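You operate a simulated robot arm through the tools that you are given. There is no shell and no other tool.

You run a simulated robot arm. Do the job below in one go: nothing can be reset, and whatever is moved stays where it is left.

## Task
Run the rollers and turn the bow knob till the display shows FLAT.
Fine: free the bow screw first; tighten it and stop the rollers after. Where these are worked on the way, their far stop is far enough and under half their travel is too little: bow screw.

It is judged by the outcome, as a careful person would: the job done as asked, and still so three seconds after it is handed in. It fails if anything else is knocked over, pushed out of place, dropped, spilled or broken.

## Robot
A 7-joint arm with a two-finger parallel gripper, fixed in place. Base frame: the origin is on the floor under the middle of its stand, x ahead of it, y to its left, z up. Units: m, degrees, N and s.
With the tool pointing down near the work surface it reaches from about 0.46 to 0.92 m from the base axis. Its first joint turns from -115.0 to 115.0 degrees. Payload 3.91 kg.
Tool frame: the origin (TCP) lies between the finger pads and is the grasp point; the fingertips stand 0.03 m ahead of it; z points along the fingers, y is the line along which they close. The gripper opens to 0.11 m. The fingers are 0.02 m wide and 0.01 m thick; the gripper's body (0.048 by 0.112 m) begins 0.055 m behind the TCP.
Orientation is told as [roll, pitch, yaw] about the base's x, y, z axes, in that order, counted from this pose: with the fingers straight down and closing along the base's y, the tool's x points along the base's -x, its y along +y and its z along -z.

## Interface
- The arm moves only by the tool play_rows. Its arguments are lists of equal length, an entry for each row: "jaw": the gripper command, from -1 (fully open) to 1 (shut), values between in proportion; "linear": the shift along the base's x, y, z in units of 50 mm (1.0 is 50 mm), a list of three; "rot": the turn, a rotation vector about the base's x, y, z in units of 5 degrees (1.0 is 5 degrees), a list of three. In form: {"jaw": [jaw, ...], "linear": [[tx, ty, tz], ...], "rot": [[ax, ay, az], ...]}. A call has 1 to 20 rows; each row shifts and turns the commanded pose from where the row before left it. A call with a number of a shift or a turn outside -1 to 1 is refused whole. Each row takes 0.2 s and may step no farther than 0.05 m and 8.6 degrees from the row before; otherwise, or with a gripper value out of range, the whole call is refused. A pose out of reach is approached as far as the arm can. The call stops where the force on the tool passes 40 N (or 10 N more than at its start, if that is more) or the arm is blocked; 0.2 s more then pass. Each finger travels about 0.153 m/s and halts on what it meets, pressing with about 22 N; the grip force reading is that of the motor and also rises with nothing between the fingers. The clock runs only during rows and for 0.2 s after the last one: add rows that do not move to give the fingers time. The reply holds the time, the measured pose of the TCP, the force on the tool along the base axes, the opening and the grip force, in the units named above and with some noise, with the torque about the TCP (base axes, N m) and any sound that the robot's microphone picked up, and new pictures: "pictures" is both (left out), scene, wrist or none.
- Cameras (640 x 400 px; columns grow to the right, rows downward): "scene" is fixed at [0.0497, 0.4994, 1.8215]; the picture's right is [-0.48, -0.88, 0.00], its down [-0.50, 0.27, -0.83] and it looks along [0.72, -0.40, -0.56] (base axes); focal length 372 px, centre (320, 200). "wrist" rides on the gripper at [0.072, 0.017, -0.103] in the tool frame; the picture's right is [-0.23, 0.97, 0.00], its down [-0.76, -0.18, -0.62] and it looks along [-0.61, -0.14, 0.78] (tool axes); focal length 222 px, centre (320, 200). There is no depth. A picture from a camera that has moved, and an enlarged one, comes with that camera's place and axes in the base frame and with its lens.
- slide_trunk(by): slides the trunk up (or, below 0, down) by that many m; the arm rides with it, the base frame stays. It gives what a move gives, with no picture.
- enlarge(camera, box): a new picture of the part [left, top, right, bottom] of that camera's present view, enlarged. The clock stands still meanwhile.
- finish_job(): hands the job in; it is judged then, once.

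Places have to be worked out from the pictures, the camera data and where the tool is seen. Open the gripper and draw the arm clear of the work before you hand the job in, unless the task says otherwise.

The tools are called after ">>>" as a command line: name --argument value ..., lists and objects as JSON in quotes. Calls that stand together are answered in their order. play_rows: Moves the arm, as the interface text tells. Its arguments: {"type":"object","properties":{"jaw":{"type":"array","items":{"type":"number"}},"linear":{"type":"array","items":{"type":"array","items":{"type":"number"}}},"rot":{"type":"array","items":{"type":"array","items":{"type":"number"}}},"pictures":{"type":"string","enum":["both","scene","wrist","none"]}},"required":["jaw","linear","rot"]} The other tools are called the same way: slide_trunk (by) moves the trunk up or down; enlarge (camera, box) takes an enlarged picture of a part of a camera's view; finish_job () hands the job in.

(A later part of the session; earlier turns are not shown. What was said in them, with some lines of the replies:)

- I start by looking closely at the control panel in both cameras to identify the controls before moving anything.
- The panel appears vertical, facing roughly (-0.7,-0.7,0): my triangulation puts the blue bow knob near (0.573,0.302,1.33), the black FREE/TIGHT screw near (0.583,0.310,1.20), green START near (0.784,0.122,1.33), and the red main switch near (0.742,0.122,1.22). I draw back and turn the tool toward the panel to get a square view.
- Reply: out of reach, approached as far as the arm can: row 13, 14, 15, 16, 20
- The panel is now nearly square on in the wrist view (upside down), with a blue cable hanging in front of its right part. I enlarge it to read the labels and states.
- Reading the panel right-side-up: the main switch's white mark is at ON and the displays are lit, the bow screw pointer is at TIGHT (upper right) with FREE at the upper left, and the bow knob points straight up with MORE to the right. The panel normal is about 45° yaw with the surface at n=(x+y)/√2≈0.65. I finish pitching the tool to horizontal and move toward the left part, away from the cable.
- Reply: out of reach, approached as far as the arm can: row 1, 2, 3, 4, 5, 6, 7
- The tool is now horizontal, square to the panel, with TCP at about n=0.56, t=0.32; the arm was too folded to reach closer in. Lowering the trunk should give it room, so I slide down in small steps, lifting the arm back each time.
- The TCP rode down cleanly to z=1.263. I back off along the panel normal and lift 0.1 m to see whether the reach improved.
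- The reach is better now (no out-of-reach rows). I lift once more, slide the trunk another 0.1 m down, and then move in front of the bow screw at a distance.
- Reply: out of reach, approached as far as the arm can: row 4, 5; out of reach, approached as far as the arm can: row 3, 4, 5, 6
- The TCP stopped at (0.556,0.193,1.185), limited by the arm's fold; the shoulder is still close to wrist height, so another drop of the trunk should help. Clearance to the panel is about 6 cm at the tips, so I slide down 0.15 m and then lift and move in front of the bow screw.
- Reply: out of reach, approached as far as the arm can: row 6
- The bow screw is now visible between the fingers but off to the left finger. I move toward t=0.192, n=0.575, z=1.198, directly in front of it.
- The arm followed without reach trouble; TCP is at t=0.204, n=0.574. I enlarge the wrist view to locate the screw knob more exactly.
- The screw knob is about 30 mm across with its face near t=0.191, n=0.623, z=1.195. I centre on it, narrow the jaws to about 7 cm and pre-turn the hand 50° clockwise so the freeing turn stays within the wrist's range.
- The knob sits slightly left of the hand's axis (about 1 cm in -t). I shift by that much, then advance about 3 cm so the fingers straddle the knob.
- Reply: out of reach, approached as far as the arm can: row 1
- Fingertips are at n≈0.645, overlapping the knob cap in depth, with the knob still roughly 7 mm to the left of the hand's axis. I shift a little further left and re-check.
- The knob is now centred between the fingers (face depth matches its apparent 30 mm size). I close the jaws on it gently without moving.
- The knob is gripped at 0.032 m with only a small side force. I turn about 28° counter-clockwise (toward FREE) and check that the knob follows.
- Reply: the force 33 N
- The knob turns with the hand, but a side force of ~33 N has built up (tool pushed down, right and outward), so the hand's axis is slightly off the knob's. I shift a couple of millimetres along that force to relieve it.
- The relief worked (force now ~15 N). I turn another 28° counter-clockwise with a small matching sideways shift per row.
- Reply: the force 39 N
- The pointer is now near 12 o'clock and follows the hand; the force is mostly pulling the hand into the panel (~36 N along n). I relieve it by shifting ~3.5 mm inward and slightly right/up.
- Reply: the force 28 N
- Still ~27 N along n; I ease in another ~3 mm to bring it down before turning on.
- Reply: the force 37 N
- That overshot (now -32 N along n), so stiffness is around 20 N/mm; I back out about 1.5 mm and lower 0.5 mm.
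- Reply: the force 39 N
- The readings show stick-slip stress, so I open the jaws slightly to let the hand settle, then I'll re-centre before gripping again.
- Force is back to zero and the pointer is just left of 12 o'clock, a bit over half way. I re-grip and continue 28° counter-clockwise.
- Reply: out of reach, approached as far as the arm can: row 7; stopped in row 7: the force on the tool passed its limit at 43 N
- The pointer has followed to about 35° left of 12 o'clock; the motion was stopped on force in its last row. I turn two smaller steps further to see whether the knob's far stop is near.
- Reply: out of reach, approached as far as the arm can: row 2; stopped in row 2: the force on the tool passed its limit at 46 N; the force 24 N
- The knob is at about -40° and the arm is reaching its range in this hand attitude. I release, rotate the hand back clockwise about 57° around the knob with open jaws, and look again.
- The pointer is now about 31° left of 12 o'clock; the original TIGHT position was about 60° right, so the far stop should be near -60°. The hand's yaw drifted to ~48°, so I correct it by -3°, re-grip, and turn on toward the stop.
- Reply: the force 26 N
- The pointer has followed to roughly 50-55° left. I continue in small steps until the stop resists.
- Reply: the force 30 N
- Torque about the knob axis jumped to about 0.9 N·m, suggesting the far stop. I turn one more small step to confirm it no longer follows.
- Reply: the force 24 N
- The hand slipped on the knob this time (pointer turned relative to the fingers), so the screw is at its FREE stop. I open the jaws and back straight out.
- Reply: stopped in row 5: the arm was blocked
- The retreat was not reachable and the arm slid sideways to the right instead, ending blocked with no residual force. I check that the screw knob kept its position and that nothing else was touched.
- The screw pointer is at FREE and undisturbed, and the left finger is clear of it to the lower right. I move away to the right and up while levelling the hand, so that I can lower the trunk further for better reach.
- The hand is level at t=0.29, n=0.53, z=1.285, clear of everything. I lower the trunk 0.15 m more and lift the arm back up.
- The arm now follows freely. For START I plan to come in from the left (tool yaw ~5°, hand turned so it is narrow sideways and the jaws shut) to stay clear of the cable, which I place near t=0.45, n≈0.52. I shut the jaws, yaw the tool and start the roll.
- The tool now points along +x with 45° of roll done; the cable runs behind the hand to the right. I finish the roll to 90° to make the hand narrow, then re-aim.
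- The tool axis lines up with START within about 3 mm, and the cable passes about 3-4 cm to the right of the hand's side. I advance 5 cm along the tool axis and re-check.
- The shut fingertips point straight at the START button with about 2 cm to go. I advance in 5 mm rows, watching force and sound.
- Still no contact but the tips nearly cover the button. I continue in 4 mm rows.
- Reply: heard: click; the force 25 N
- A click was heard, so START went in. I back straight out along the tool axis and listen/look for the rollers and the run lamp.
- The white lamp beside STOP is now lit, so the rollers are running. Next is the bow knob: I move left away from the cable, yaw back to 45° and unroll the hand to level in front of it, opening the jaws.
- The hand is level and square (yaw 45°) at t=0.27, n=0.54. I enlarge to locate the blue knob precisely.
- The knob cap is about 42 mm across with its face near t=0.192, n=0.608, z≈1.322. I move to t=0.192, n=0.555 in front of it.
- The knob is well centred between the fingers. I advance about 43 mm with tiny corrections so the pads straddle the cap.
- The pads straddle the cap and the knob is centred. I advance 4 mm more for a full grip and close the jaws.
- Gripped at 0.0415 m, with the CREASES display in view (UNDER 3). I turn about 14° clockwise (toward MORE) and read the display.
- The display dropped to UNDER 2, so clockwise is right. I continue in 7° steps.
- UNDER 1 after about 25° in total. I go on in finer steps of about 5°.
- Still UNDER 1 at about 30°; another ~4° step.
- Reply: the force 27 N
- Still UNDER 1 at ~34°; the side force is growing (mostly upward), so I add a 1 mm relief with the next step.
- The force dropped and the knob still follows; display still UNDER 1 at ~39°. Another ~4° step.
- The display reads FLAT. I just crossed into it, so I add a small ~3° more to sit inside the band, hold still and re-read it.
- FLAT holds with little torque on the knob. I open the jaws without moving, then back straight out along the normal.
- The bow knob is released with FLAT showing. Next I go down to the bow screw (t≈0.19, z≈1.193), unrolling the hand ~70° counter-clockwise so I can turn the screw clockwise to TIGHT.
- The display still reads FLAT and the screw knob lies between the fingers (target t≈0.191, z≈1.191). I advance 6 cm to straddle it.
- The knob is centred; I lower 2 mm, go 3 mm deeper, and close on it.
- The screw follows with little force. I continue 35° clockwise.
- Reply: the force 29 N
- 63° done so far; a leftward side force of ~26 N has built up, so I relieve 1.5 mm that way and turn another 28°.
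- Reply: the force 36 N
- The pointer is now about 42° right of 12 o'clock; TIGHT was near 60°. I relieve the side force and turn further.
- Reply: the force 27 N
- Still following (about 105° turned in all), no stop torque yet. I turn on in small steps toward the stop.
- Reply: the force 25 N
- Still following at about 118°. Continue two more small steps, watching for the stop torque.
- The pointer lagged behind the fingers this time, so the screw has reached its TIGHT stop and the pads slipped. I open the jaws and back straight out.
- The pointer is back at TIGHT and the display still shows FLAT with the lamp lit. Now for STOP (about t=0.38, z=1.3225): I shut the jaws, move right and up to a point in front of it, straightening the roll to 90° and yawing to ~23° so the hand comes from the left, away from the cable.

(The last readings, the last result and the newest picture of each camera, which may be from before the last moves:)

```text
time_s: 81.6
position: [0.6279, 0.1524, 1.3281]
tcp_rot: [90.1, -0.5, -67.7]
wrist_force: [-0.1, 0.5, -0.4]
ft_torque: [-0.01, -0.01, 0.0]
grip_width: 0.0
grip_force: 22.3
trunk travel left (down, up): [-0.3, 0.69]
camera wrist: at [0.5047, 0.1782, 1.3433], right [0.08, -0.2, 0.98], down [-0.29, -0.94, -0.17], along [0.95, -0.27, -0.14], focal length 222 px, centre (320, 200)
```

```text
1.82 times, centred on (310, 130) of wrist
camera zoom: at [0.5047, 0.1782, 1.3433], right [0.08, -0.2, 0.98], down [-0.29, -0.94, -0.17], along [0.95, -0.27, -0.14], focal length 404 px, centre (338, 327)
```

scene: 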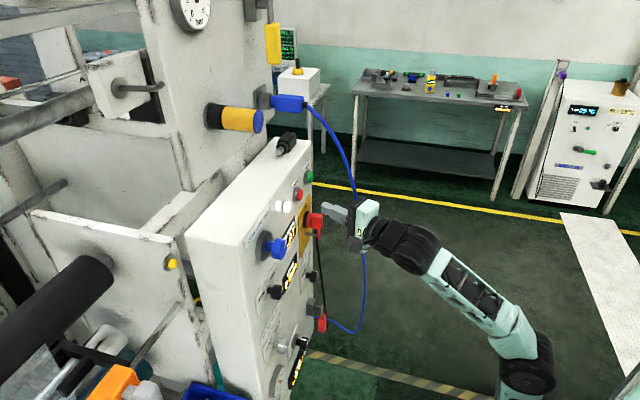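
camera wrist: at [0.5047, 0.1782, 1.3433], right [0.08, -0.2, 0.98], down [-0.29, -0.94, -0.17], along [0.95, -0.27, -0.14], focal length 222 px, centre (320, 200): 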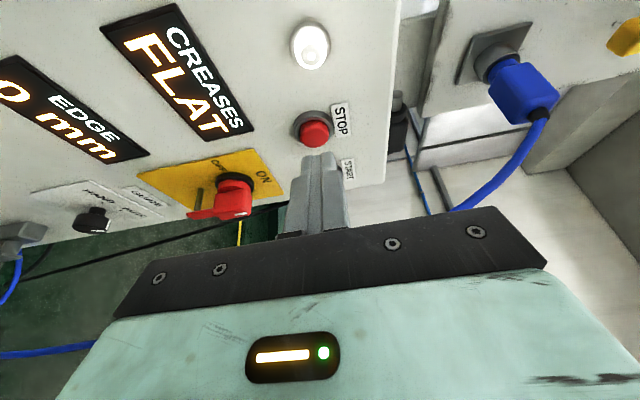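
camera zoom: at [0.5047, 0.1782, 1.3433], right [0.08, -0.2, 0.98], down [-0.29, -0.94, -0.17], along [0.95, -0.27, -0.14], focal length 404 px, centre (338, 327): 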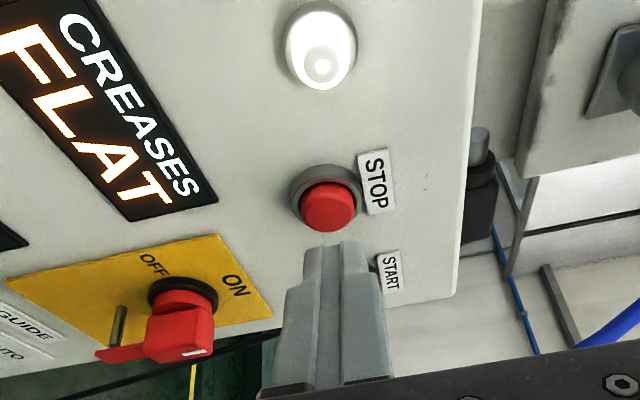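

Display FLAT, lamp lit. STOP sits about 8 mm right and 7 mm below the tool axis, ~7 cm ahead of the tips. I correct and advance 5 cm.

>>> play_rows --jaw '[1, 1, 1, 1, 1]' --linear '[[0, -0.17, -0.14], [0.3, 0.12, 0], [0.3, 0.12, 0], [0.3, 0.12, 0], [0, 0, 0]]' --rot '[[0, 0, 0], [0, 0, 0], [0, 0, 0], [0, 0, 0], [0, 0, 0]]'

>>> enlarge --camera "wrist" --box '[200, 60, 420, 240]'

>>> enlarge --camera "scene" --box '[270, 140, 400, 260]'

```text
time_s: 82.8
position: [0.6725, 0.1603, 1.3212]
tcp_rot: [89.9, -0.7, -67.7]
wrist_force: [0.0, 0.9, -0.5]
ft_torque: [-0.01, -0.02, 0.02]
grip_width: 0.0002
grip_force: 22.0
trunk travel left (down, up): [-0.3, 0.69]
camera wrist: at [0.5492, 0.1873, 1.336], right [0.08, -0.2, 0.98], down [-0.29, -0.94, -0.17], along [0.95, -0.27, -0.13], focal length 222 px, centre (320, 200)
```

scene: 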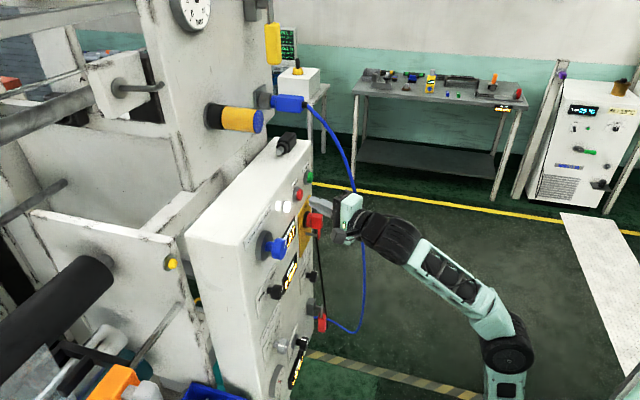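
wrist: 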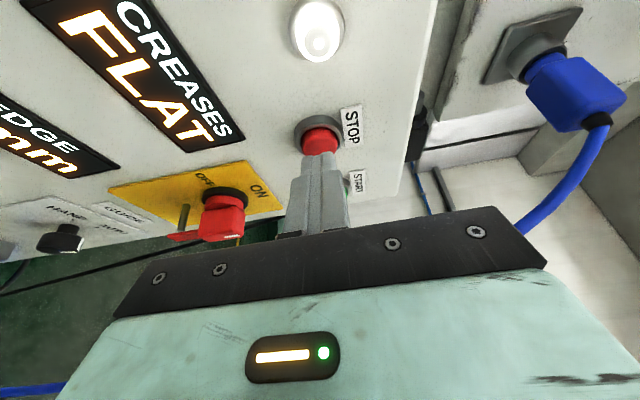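

```text
2.22 times, centred on (310, 150) of wrist
camera zoom: at [0.5492, 0.1873, 1.336], right [0.08, -0.2, 0.98], down [-0.29, -0.94, -0.17], along [0.95, -0.27, -0.13], focal length 494 px, centre (342, 311)
```

zoom: 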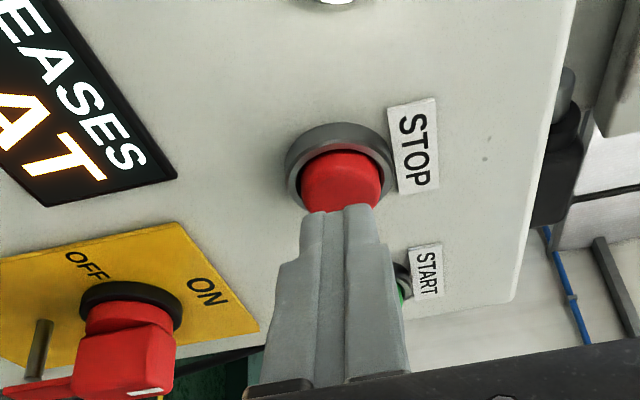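

```text
3.33 times, centred on (335, 200) of scene
camera zoom: at [0.0497, 0.4994, 1.8215], right [-0.48, -0.88, 0.0], down [-0.5, 0.27, -0.83], along [0.72, -0.4, -0.56], focal length 1241 px, centre (270, 200)
```

zoom: 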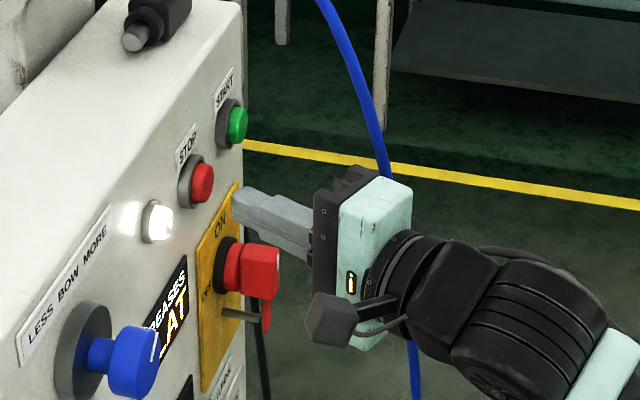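

The tips point at STOP (about 4 mm to the right of its centre, height good). I nudge left 4 mm and advance in 5 mm rows.

>>> play_rows --jaw '[1, 1, 1, 1]' --linear '[[0, 0.08, 0], [0.092, 0.037, 0], [0.092, 0.037, 0], [0.07, 0.028, 0]]' --rot '[[0, 0, 0], [0, 0, 0], [0, 0, 0], [0, 0, 0]]' --pictures "wrist"

>>> enlarge --camera "wrist" --box '[200, 60, 420, 240]'

```text
time_s: 83.8
position: [0.6843, 0.1706, 1.3215]
tcp_rot: [90.2, -0.5, -67.7]
wrist_force: [0.0, 0.2, -0.5]
ft_torque: [-0.02, 0.02, -0.01]
grip_width: 0.0001
grip_force: 22.1
trunk travel left (down, up): [-0.3, 0.69]
camera wrist: at [0.5613, 0.1966, 1.336], right [0.08, -0.2, 0.98], down [-0.29, -0.94, -0.17], along [0.95, -0.27, -0.13], focal length 222 px, centre (320, 200)
```

wrist: 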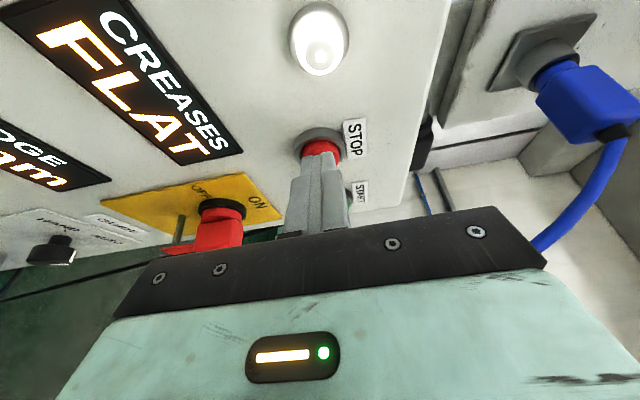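

```text
2.22 times, centred on (310, 150) of wrist
camera zoom: at [0.5613, 0.1966, 1.336], right [0.08, -0.2, 0.98], down [-0.29, -0.94, -0.17], along [0.95, -0.27, -0.13], focal length 494 px, centre (342, 311)
```

zoom: 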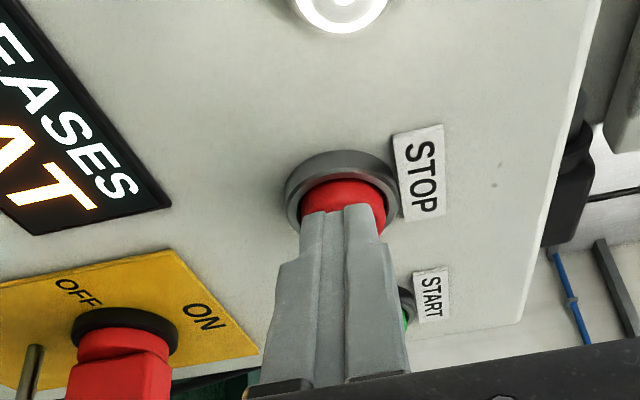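

No contact yet and well aimed; I press on in 4 mm rows, listening for the click.

>>> play_rows --jaw '[1, 1, 1]' --linear '[[0.075, 0.03, 0], [0.075, 0.03, 0], [0.075, 0.03, 0]]' --rot '[[0, 0, 0], [0, 0, 0], [0, 0, 0]]' --pictures "wrist"

```text
time_s: 84.6
position: [0.6965, 0.1752, 1.3216]
tcp_rot: [90.1, -0.6, -67.7]
wrist_force: [-2.9, 0.5, -0.1]
ft_torque: [-0.03, -0.03, 0.04]
grip_width: 0.0002
grip_force: 22.1
trunk travel left (down, up): [-0.3, 0.69]
camera wrist: at [0.573, 0.2011, 1.3361], right [0.08, -0.2, 0.98], down [-0.29, -0.94, -0.17], along [0.95, -0.27, -0.13], focal length 222 px, centre (320, 200)
```

wrist: 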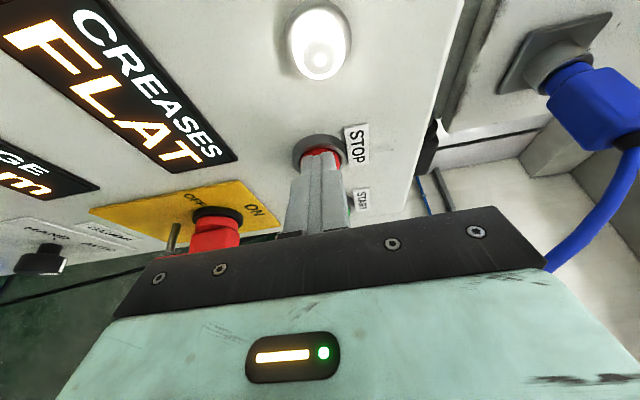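

First light contact (3 N) and the lamp is still on. I press a few millimetres further.

>>> play_rows --jaw '[1, 1]' --linear '[[0.07, 0.028, 0], [0.06, 0.025, 0]]' --rot '[[0, 0, 0], [0, 0, 0]]' --pictures "wrist"

```text
time_s: 85.2
position: [0.7002, 0.1752, 1.3217]
tcp_rot: [90.2, -0.4, -67.6]
wrist_force: [-27.1, -10.1, -12.5]
ft_torque: [-0.2, 0.35, 0.28]
grip_width: 0.0002
grip_force: 22.0
trunk travel left (down, up): [-0.3, 0.69]
heard: click
camera wrist: at [0.5767, 0.2026, 1.337], right [0.08, -0.2, 0.98], down [-0.29, -0.94, -0.17], along [0.95, -0.26, -0.13], focal length 222 px, centre (320, 200)
```

wrist: 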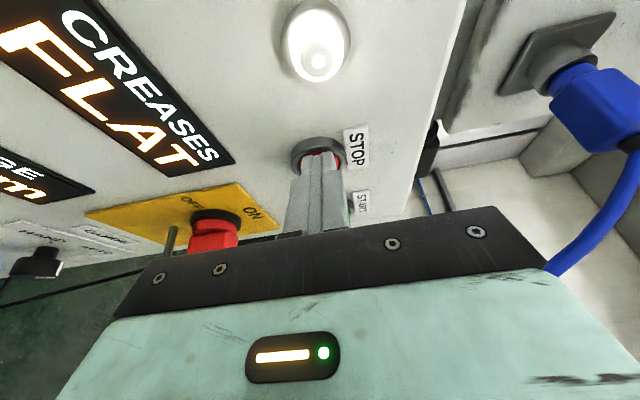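

A click was heard. I back out along the tool axis and check the lamp.

>>> play_rows --jaw '[1, 1, 1, 1, 1]' --linear '[[-0.35, -0.14, 0], [-0.45, -0.18, 0], [-0.45, -0.18, 0], [-0.3, -0.12, 0], [0, 0, 0]]' --rot '[[0, 0, 0], [0, 0, 0], [0, 0, 0], [0, 0, 0], [0, 0, 0]]'

>>> enlarge --camera "scene" --box '[240, 150, 350, 310]'

>>> enlarge --camera "wrist" --box '[80, 0, 440, 240]'

```text
time_s: 86.4
position: [0.6251, 0.1446, 1.3204]
tcp_rot: [90.1, -0.5, -67.6]
wrist_force: [0.0, 0.0, 0.1]
ft_torque: [-0.01, 0.0, 0.01]
grip_width: 0.0
grip_force: 22.2
trunk travel left (down, up): [-0.3, 0.69]
camera wrist: at [0.5021, 0.172, 1.3353], right [0.08, -0.2, 0.98], down [-0.29, -0.94, -0.17], along [0.95, -0.27, -0.13], focal length 222 px, centre (320, 200)
```

scene: 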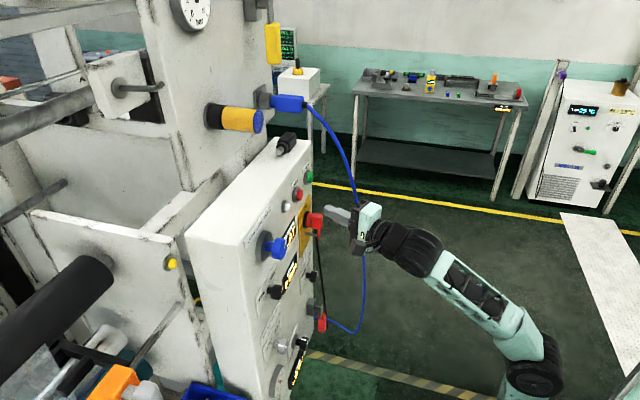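
wrist: 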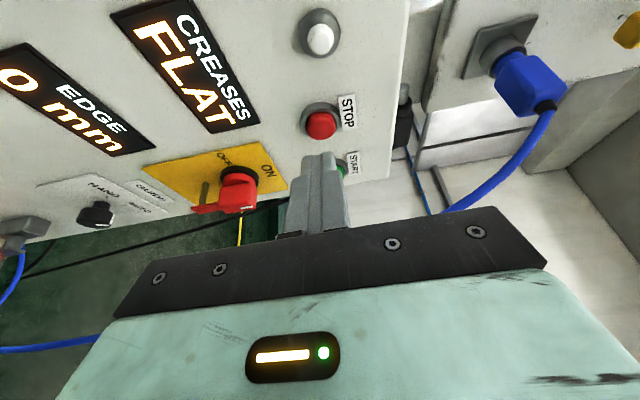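

```text
2.50 times, centred on (295, 230) of scene
camera zoom: at [0.0497, 0.4994, 1.8215], right [-0.48, -0.88, 0.0], down [-0.5, 0.27, -0.83], along [0.72, -0.4, -0.56], focal length 931 px, centre (382, 125)
```

zoom: 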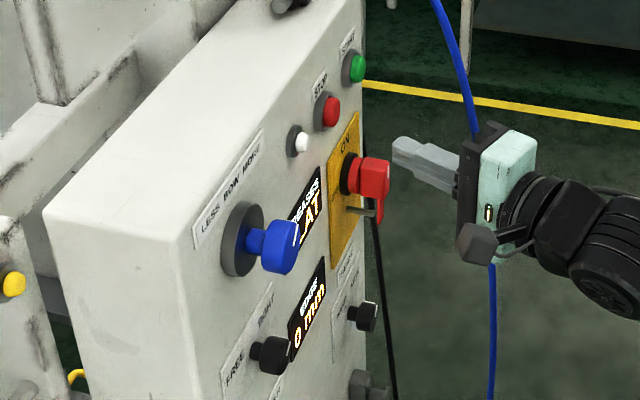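

```text
1.67 times, centred on (260, 120) of wrist
camera zoom: at [0.5021, 0.172, 1.3353], right [0.08, -0.2, 0.98], down [-0.29, -0.94, -0.17], along [0.95, -0.27, -0.13], focal length 370 px, centre (420, 333)
```

zoom: 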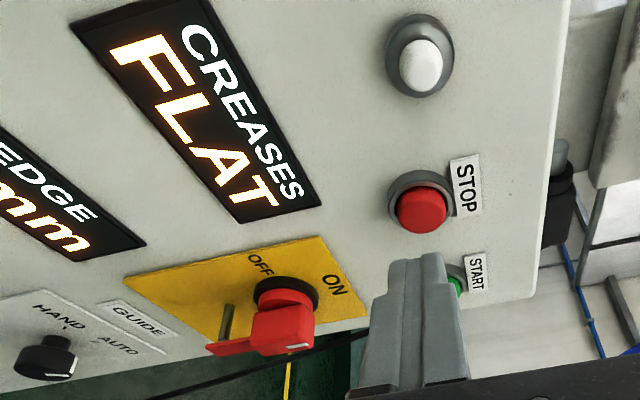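

The lamp is off (rollers stopped), the display reads FLAT, and the main switch is still ON. I retreat along the tool axis and open the gripper.

>>> play_rows --jaw '[1, 1, 0.5, 0, -0.5, -1, -1]' --linear '[[-0.35, -0.14, 0], [-0.35, -0.14, 0], [-0.35, -0.14, 0], [-0.35, -0.14, 0], [-0.3, -0.12, 0], [0, 0, 0], [0, 0, 0]]' --rot '[[0, 0, 0], [0, 0, 0], [0, 0, 0], [0, 0, 0], [0, 0, 0], [0, 0, 0], [0, 0, 0]]'

>>> enlarge --camera "scene" --box '[240, 150, 350, 310]'

>>> enlarge --camera "wrist" --box '[60, 0, 440, 240]'

```text
time_s: 88.0
position: [0.5408, 0.1111, 1.3216]
tcp_rot: [90.1, -0.7, -67.7]
wrist_force: [-0.2, -0.3, -0.2]
ft_torque: [0.04, 0.03, 0.05]
grip_width: 0.11
grip_force: 0.0
trunk travel left (down, up): [-0.3, 0.69]
camera wrist: at [0.4169, 0.1382, 1.3362], right [0.08, -0.2, 0.98], down [-0.29, -0.94, -0.17], along [0.95, -0.27, -0.13], focal length 222 px, centre (320, 200)
```

scene: 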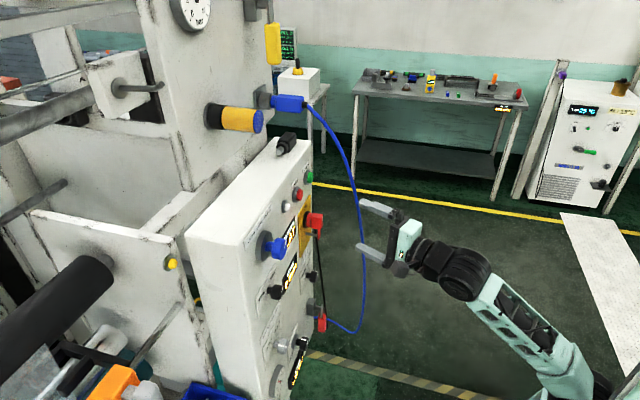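
wrist: 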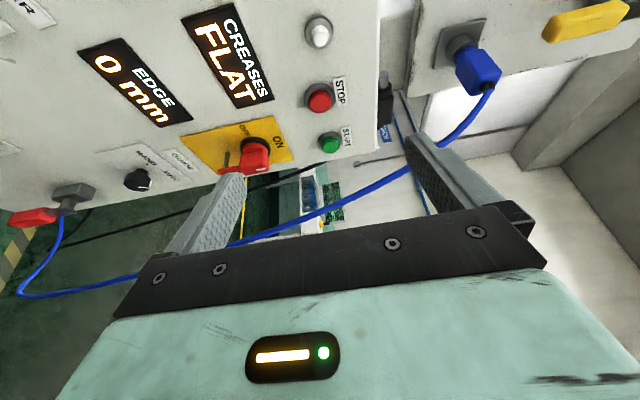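

```text
2.50 times, centred on (295, 230) of scene
camera zoom: at [0.0497, 0.4994, 1.8215], right [-0.48, -0.88, 0.0], down [-0.5, 0.27, -0.83], along [0.72, -0.4, -0.56], focal length 931 px, centre (382, 125)
```

zoom: 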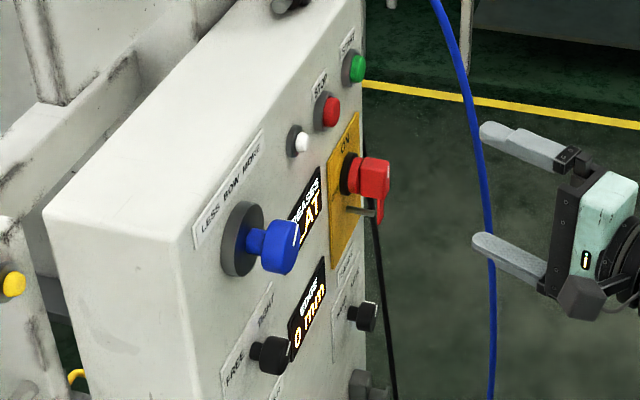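

```text
1.67 times, centred on (250, 120) of wrist
camera zoom: at [0.4169, 0.1382, 1.3362], right [0.08, -0.2, 0.98], down [-0.29, -0.94, -0.17], along [0.95, -0.27, -0.13], focal length 370 px, centre (437, 333)
```

zoom: 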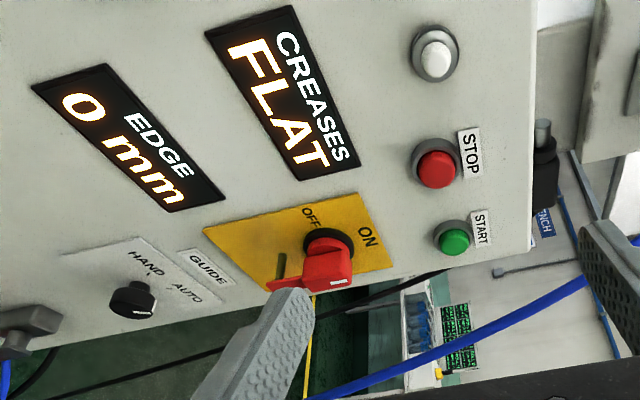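

The hand is clear and open, with STOP/START out, lamp off and FLAT displayed. I verify the bow screw pointer once more in close-up.

>>> enlarge --camera "scene" --box '[250, 260, 310, 310]'

>>> play_rows --jaw '[-1, -1, -1, -1, -1]' --linear '[[0, 0, 0], [0, 0, 0], [0, 0, 0], [0, 0, 0], [0, 0, 0]]' --rot '[[0, 0, 1], [0, 0, 1], [0, 0, 1], [0, 0, 1], [0, 0, 0]]'

>>> enlarge --camera "wrist" --box '[80, 0, 400, 200]'

```text
8.00 times, centred on (280, 285) of scene
camera zoom: at [0.0497, 0.4994, 1.8215], right [-0.48, -0.88, 0.0], down [-0.5, 0.27, -0.83], along [0.72, -0.4, -0.56], focal length 2979 px, centre (640, -480)
```

zoom: 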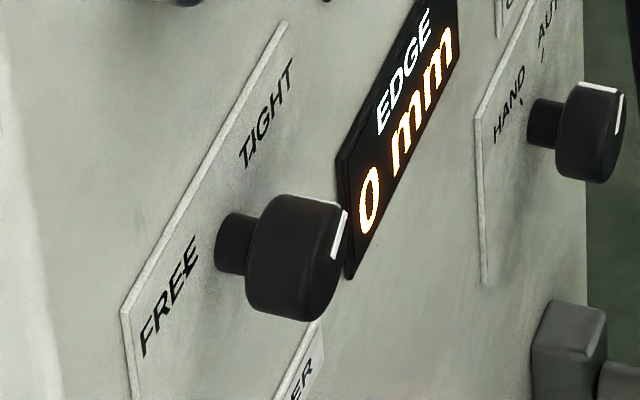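

```text
time_s: 89.2
position: [0.5413, 0.1122, 1.3218]
tcp_rot: [90.1, -0.5, -47.6]
wrist_force: [0.1, -0.2, 0.9]
ft_torque: [0.01, 0.03, -0.02]
grip_width: 0.1099
grip_force: 0.0
trunk travel left (down, up): [-0.3, 0.69]
camera wrist: at [0.415, 0.0945, 1.3362], right [0.14, -0.16, 0.98], down [0.05, -0.98, -0.17], along [0.99, 0.08, -0.13], focal length 222 px, centre (320, 200)
```

scene: 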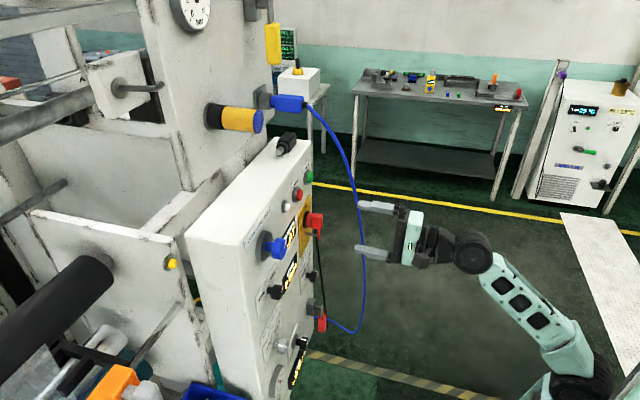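
wrist: 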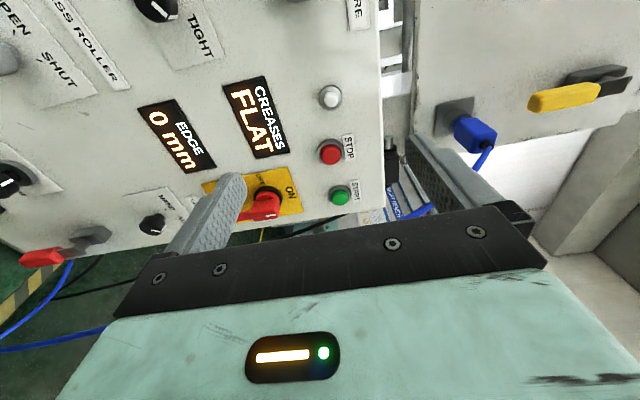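

```text
2.00 times, centred on (240, 100) of wrist
camera zoom: at [0.415, 0.0945, 1.3362], right [0.14, -0.16, 0.98], down [0.05, -0.98, -0.17], along [0.99, 0.08, -0.13], focal length 444 px, centre (480, 400)
```

zoom: 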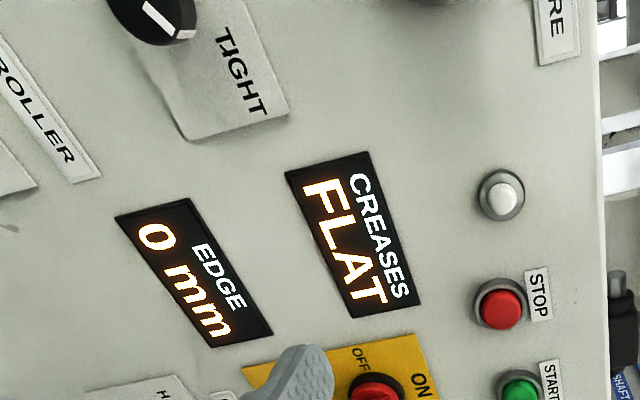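

The screw pointer sits at the TIGHT mark just as it did at the start, the display reads FLAT, the lamp is off, and the open hand is about 16 cm clear of the panel and cable. I hand the job in.

>>> finish_job

```text
The job is handed in.
```

The job is handed in. At my last check the display read FLAT, the bow screw pointer was back at TIGHT, and the rollers were stopped with their lamp off.

- **Bow screw:** I turned it counter-clockwise to its FREE stop first. After the adjustment I turned it back clockwise until the fingers slipped at the TIGHT stop.
- **Rollers:** I pressed START at the beginning (a click, and the lamp came on). I pressed STOP at the end (another click, and the lamp went off).
- **Bow knob:** I turned it clockwise, toward MORE, about 45°. The display stepped from UNDER 3 down to FLAT and stayed there through tightening and stopping.

One movement did not go as planned. After I freed the screw, the arm could not back straight out and slid to the right instead, ending just below and to the right of the screw knob. There was no force on the hand afterwards, and the screw pointer had not moved.

I saw no sign that the arm had touched the blue cable or any other control. The gripper is open and about 16 cm clear of the panel.
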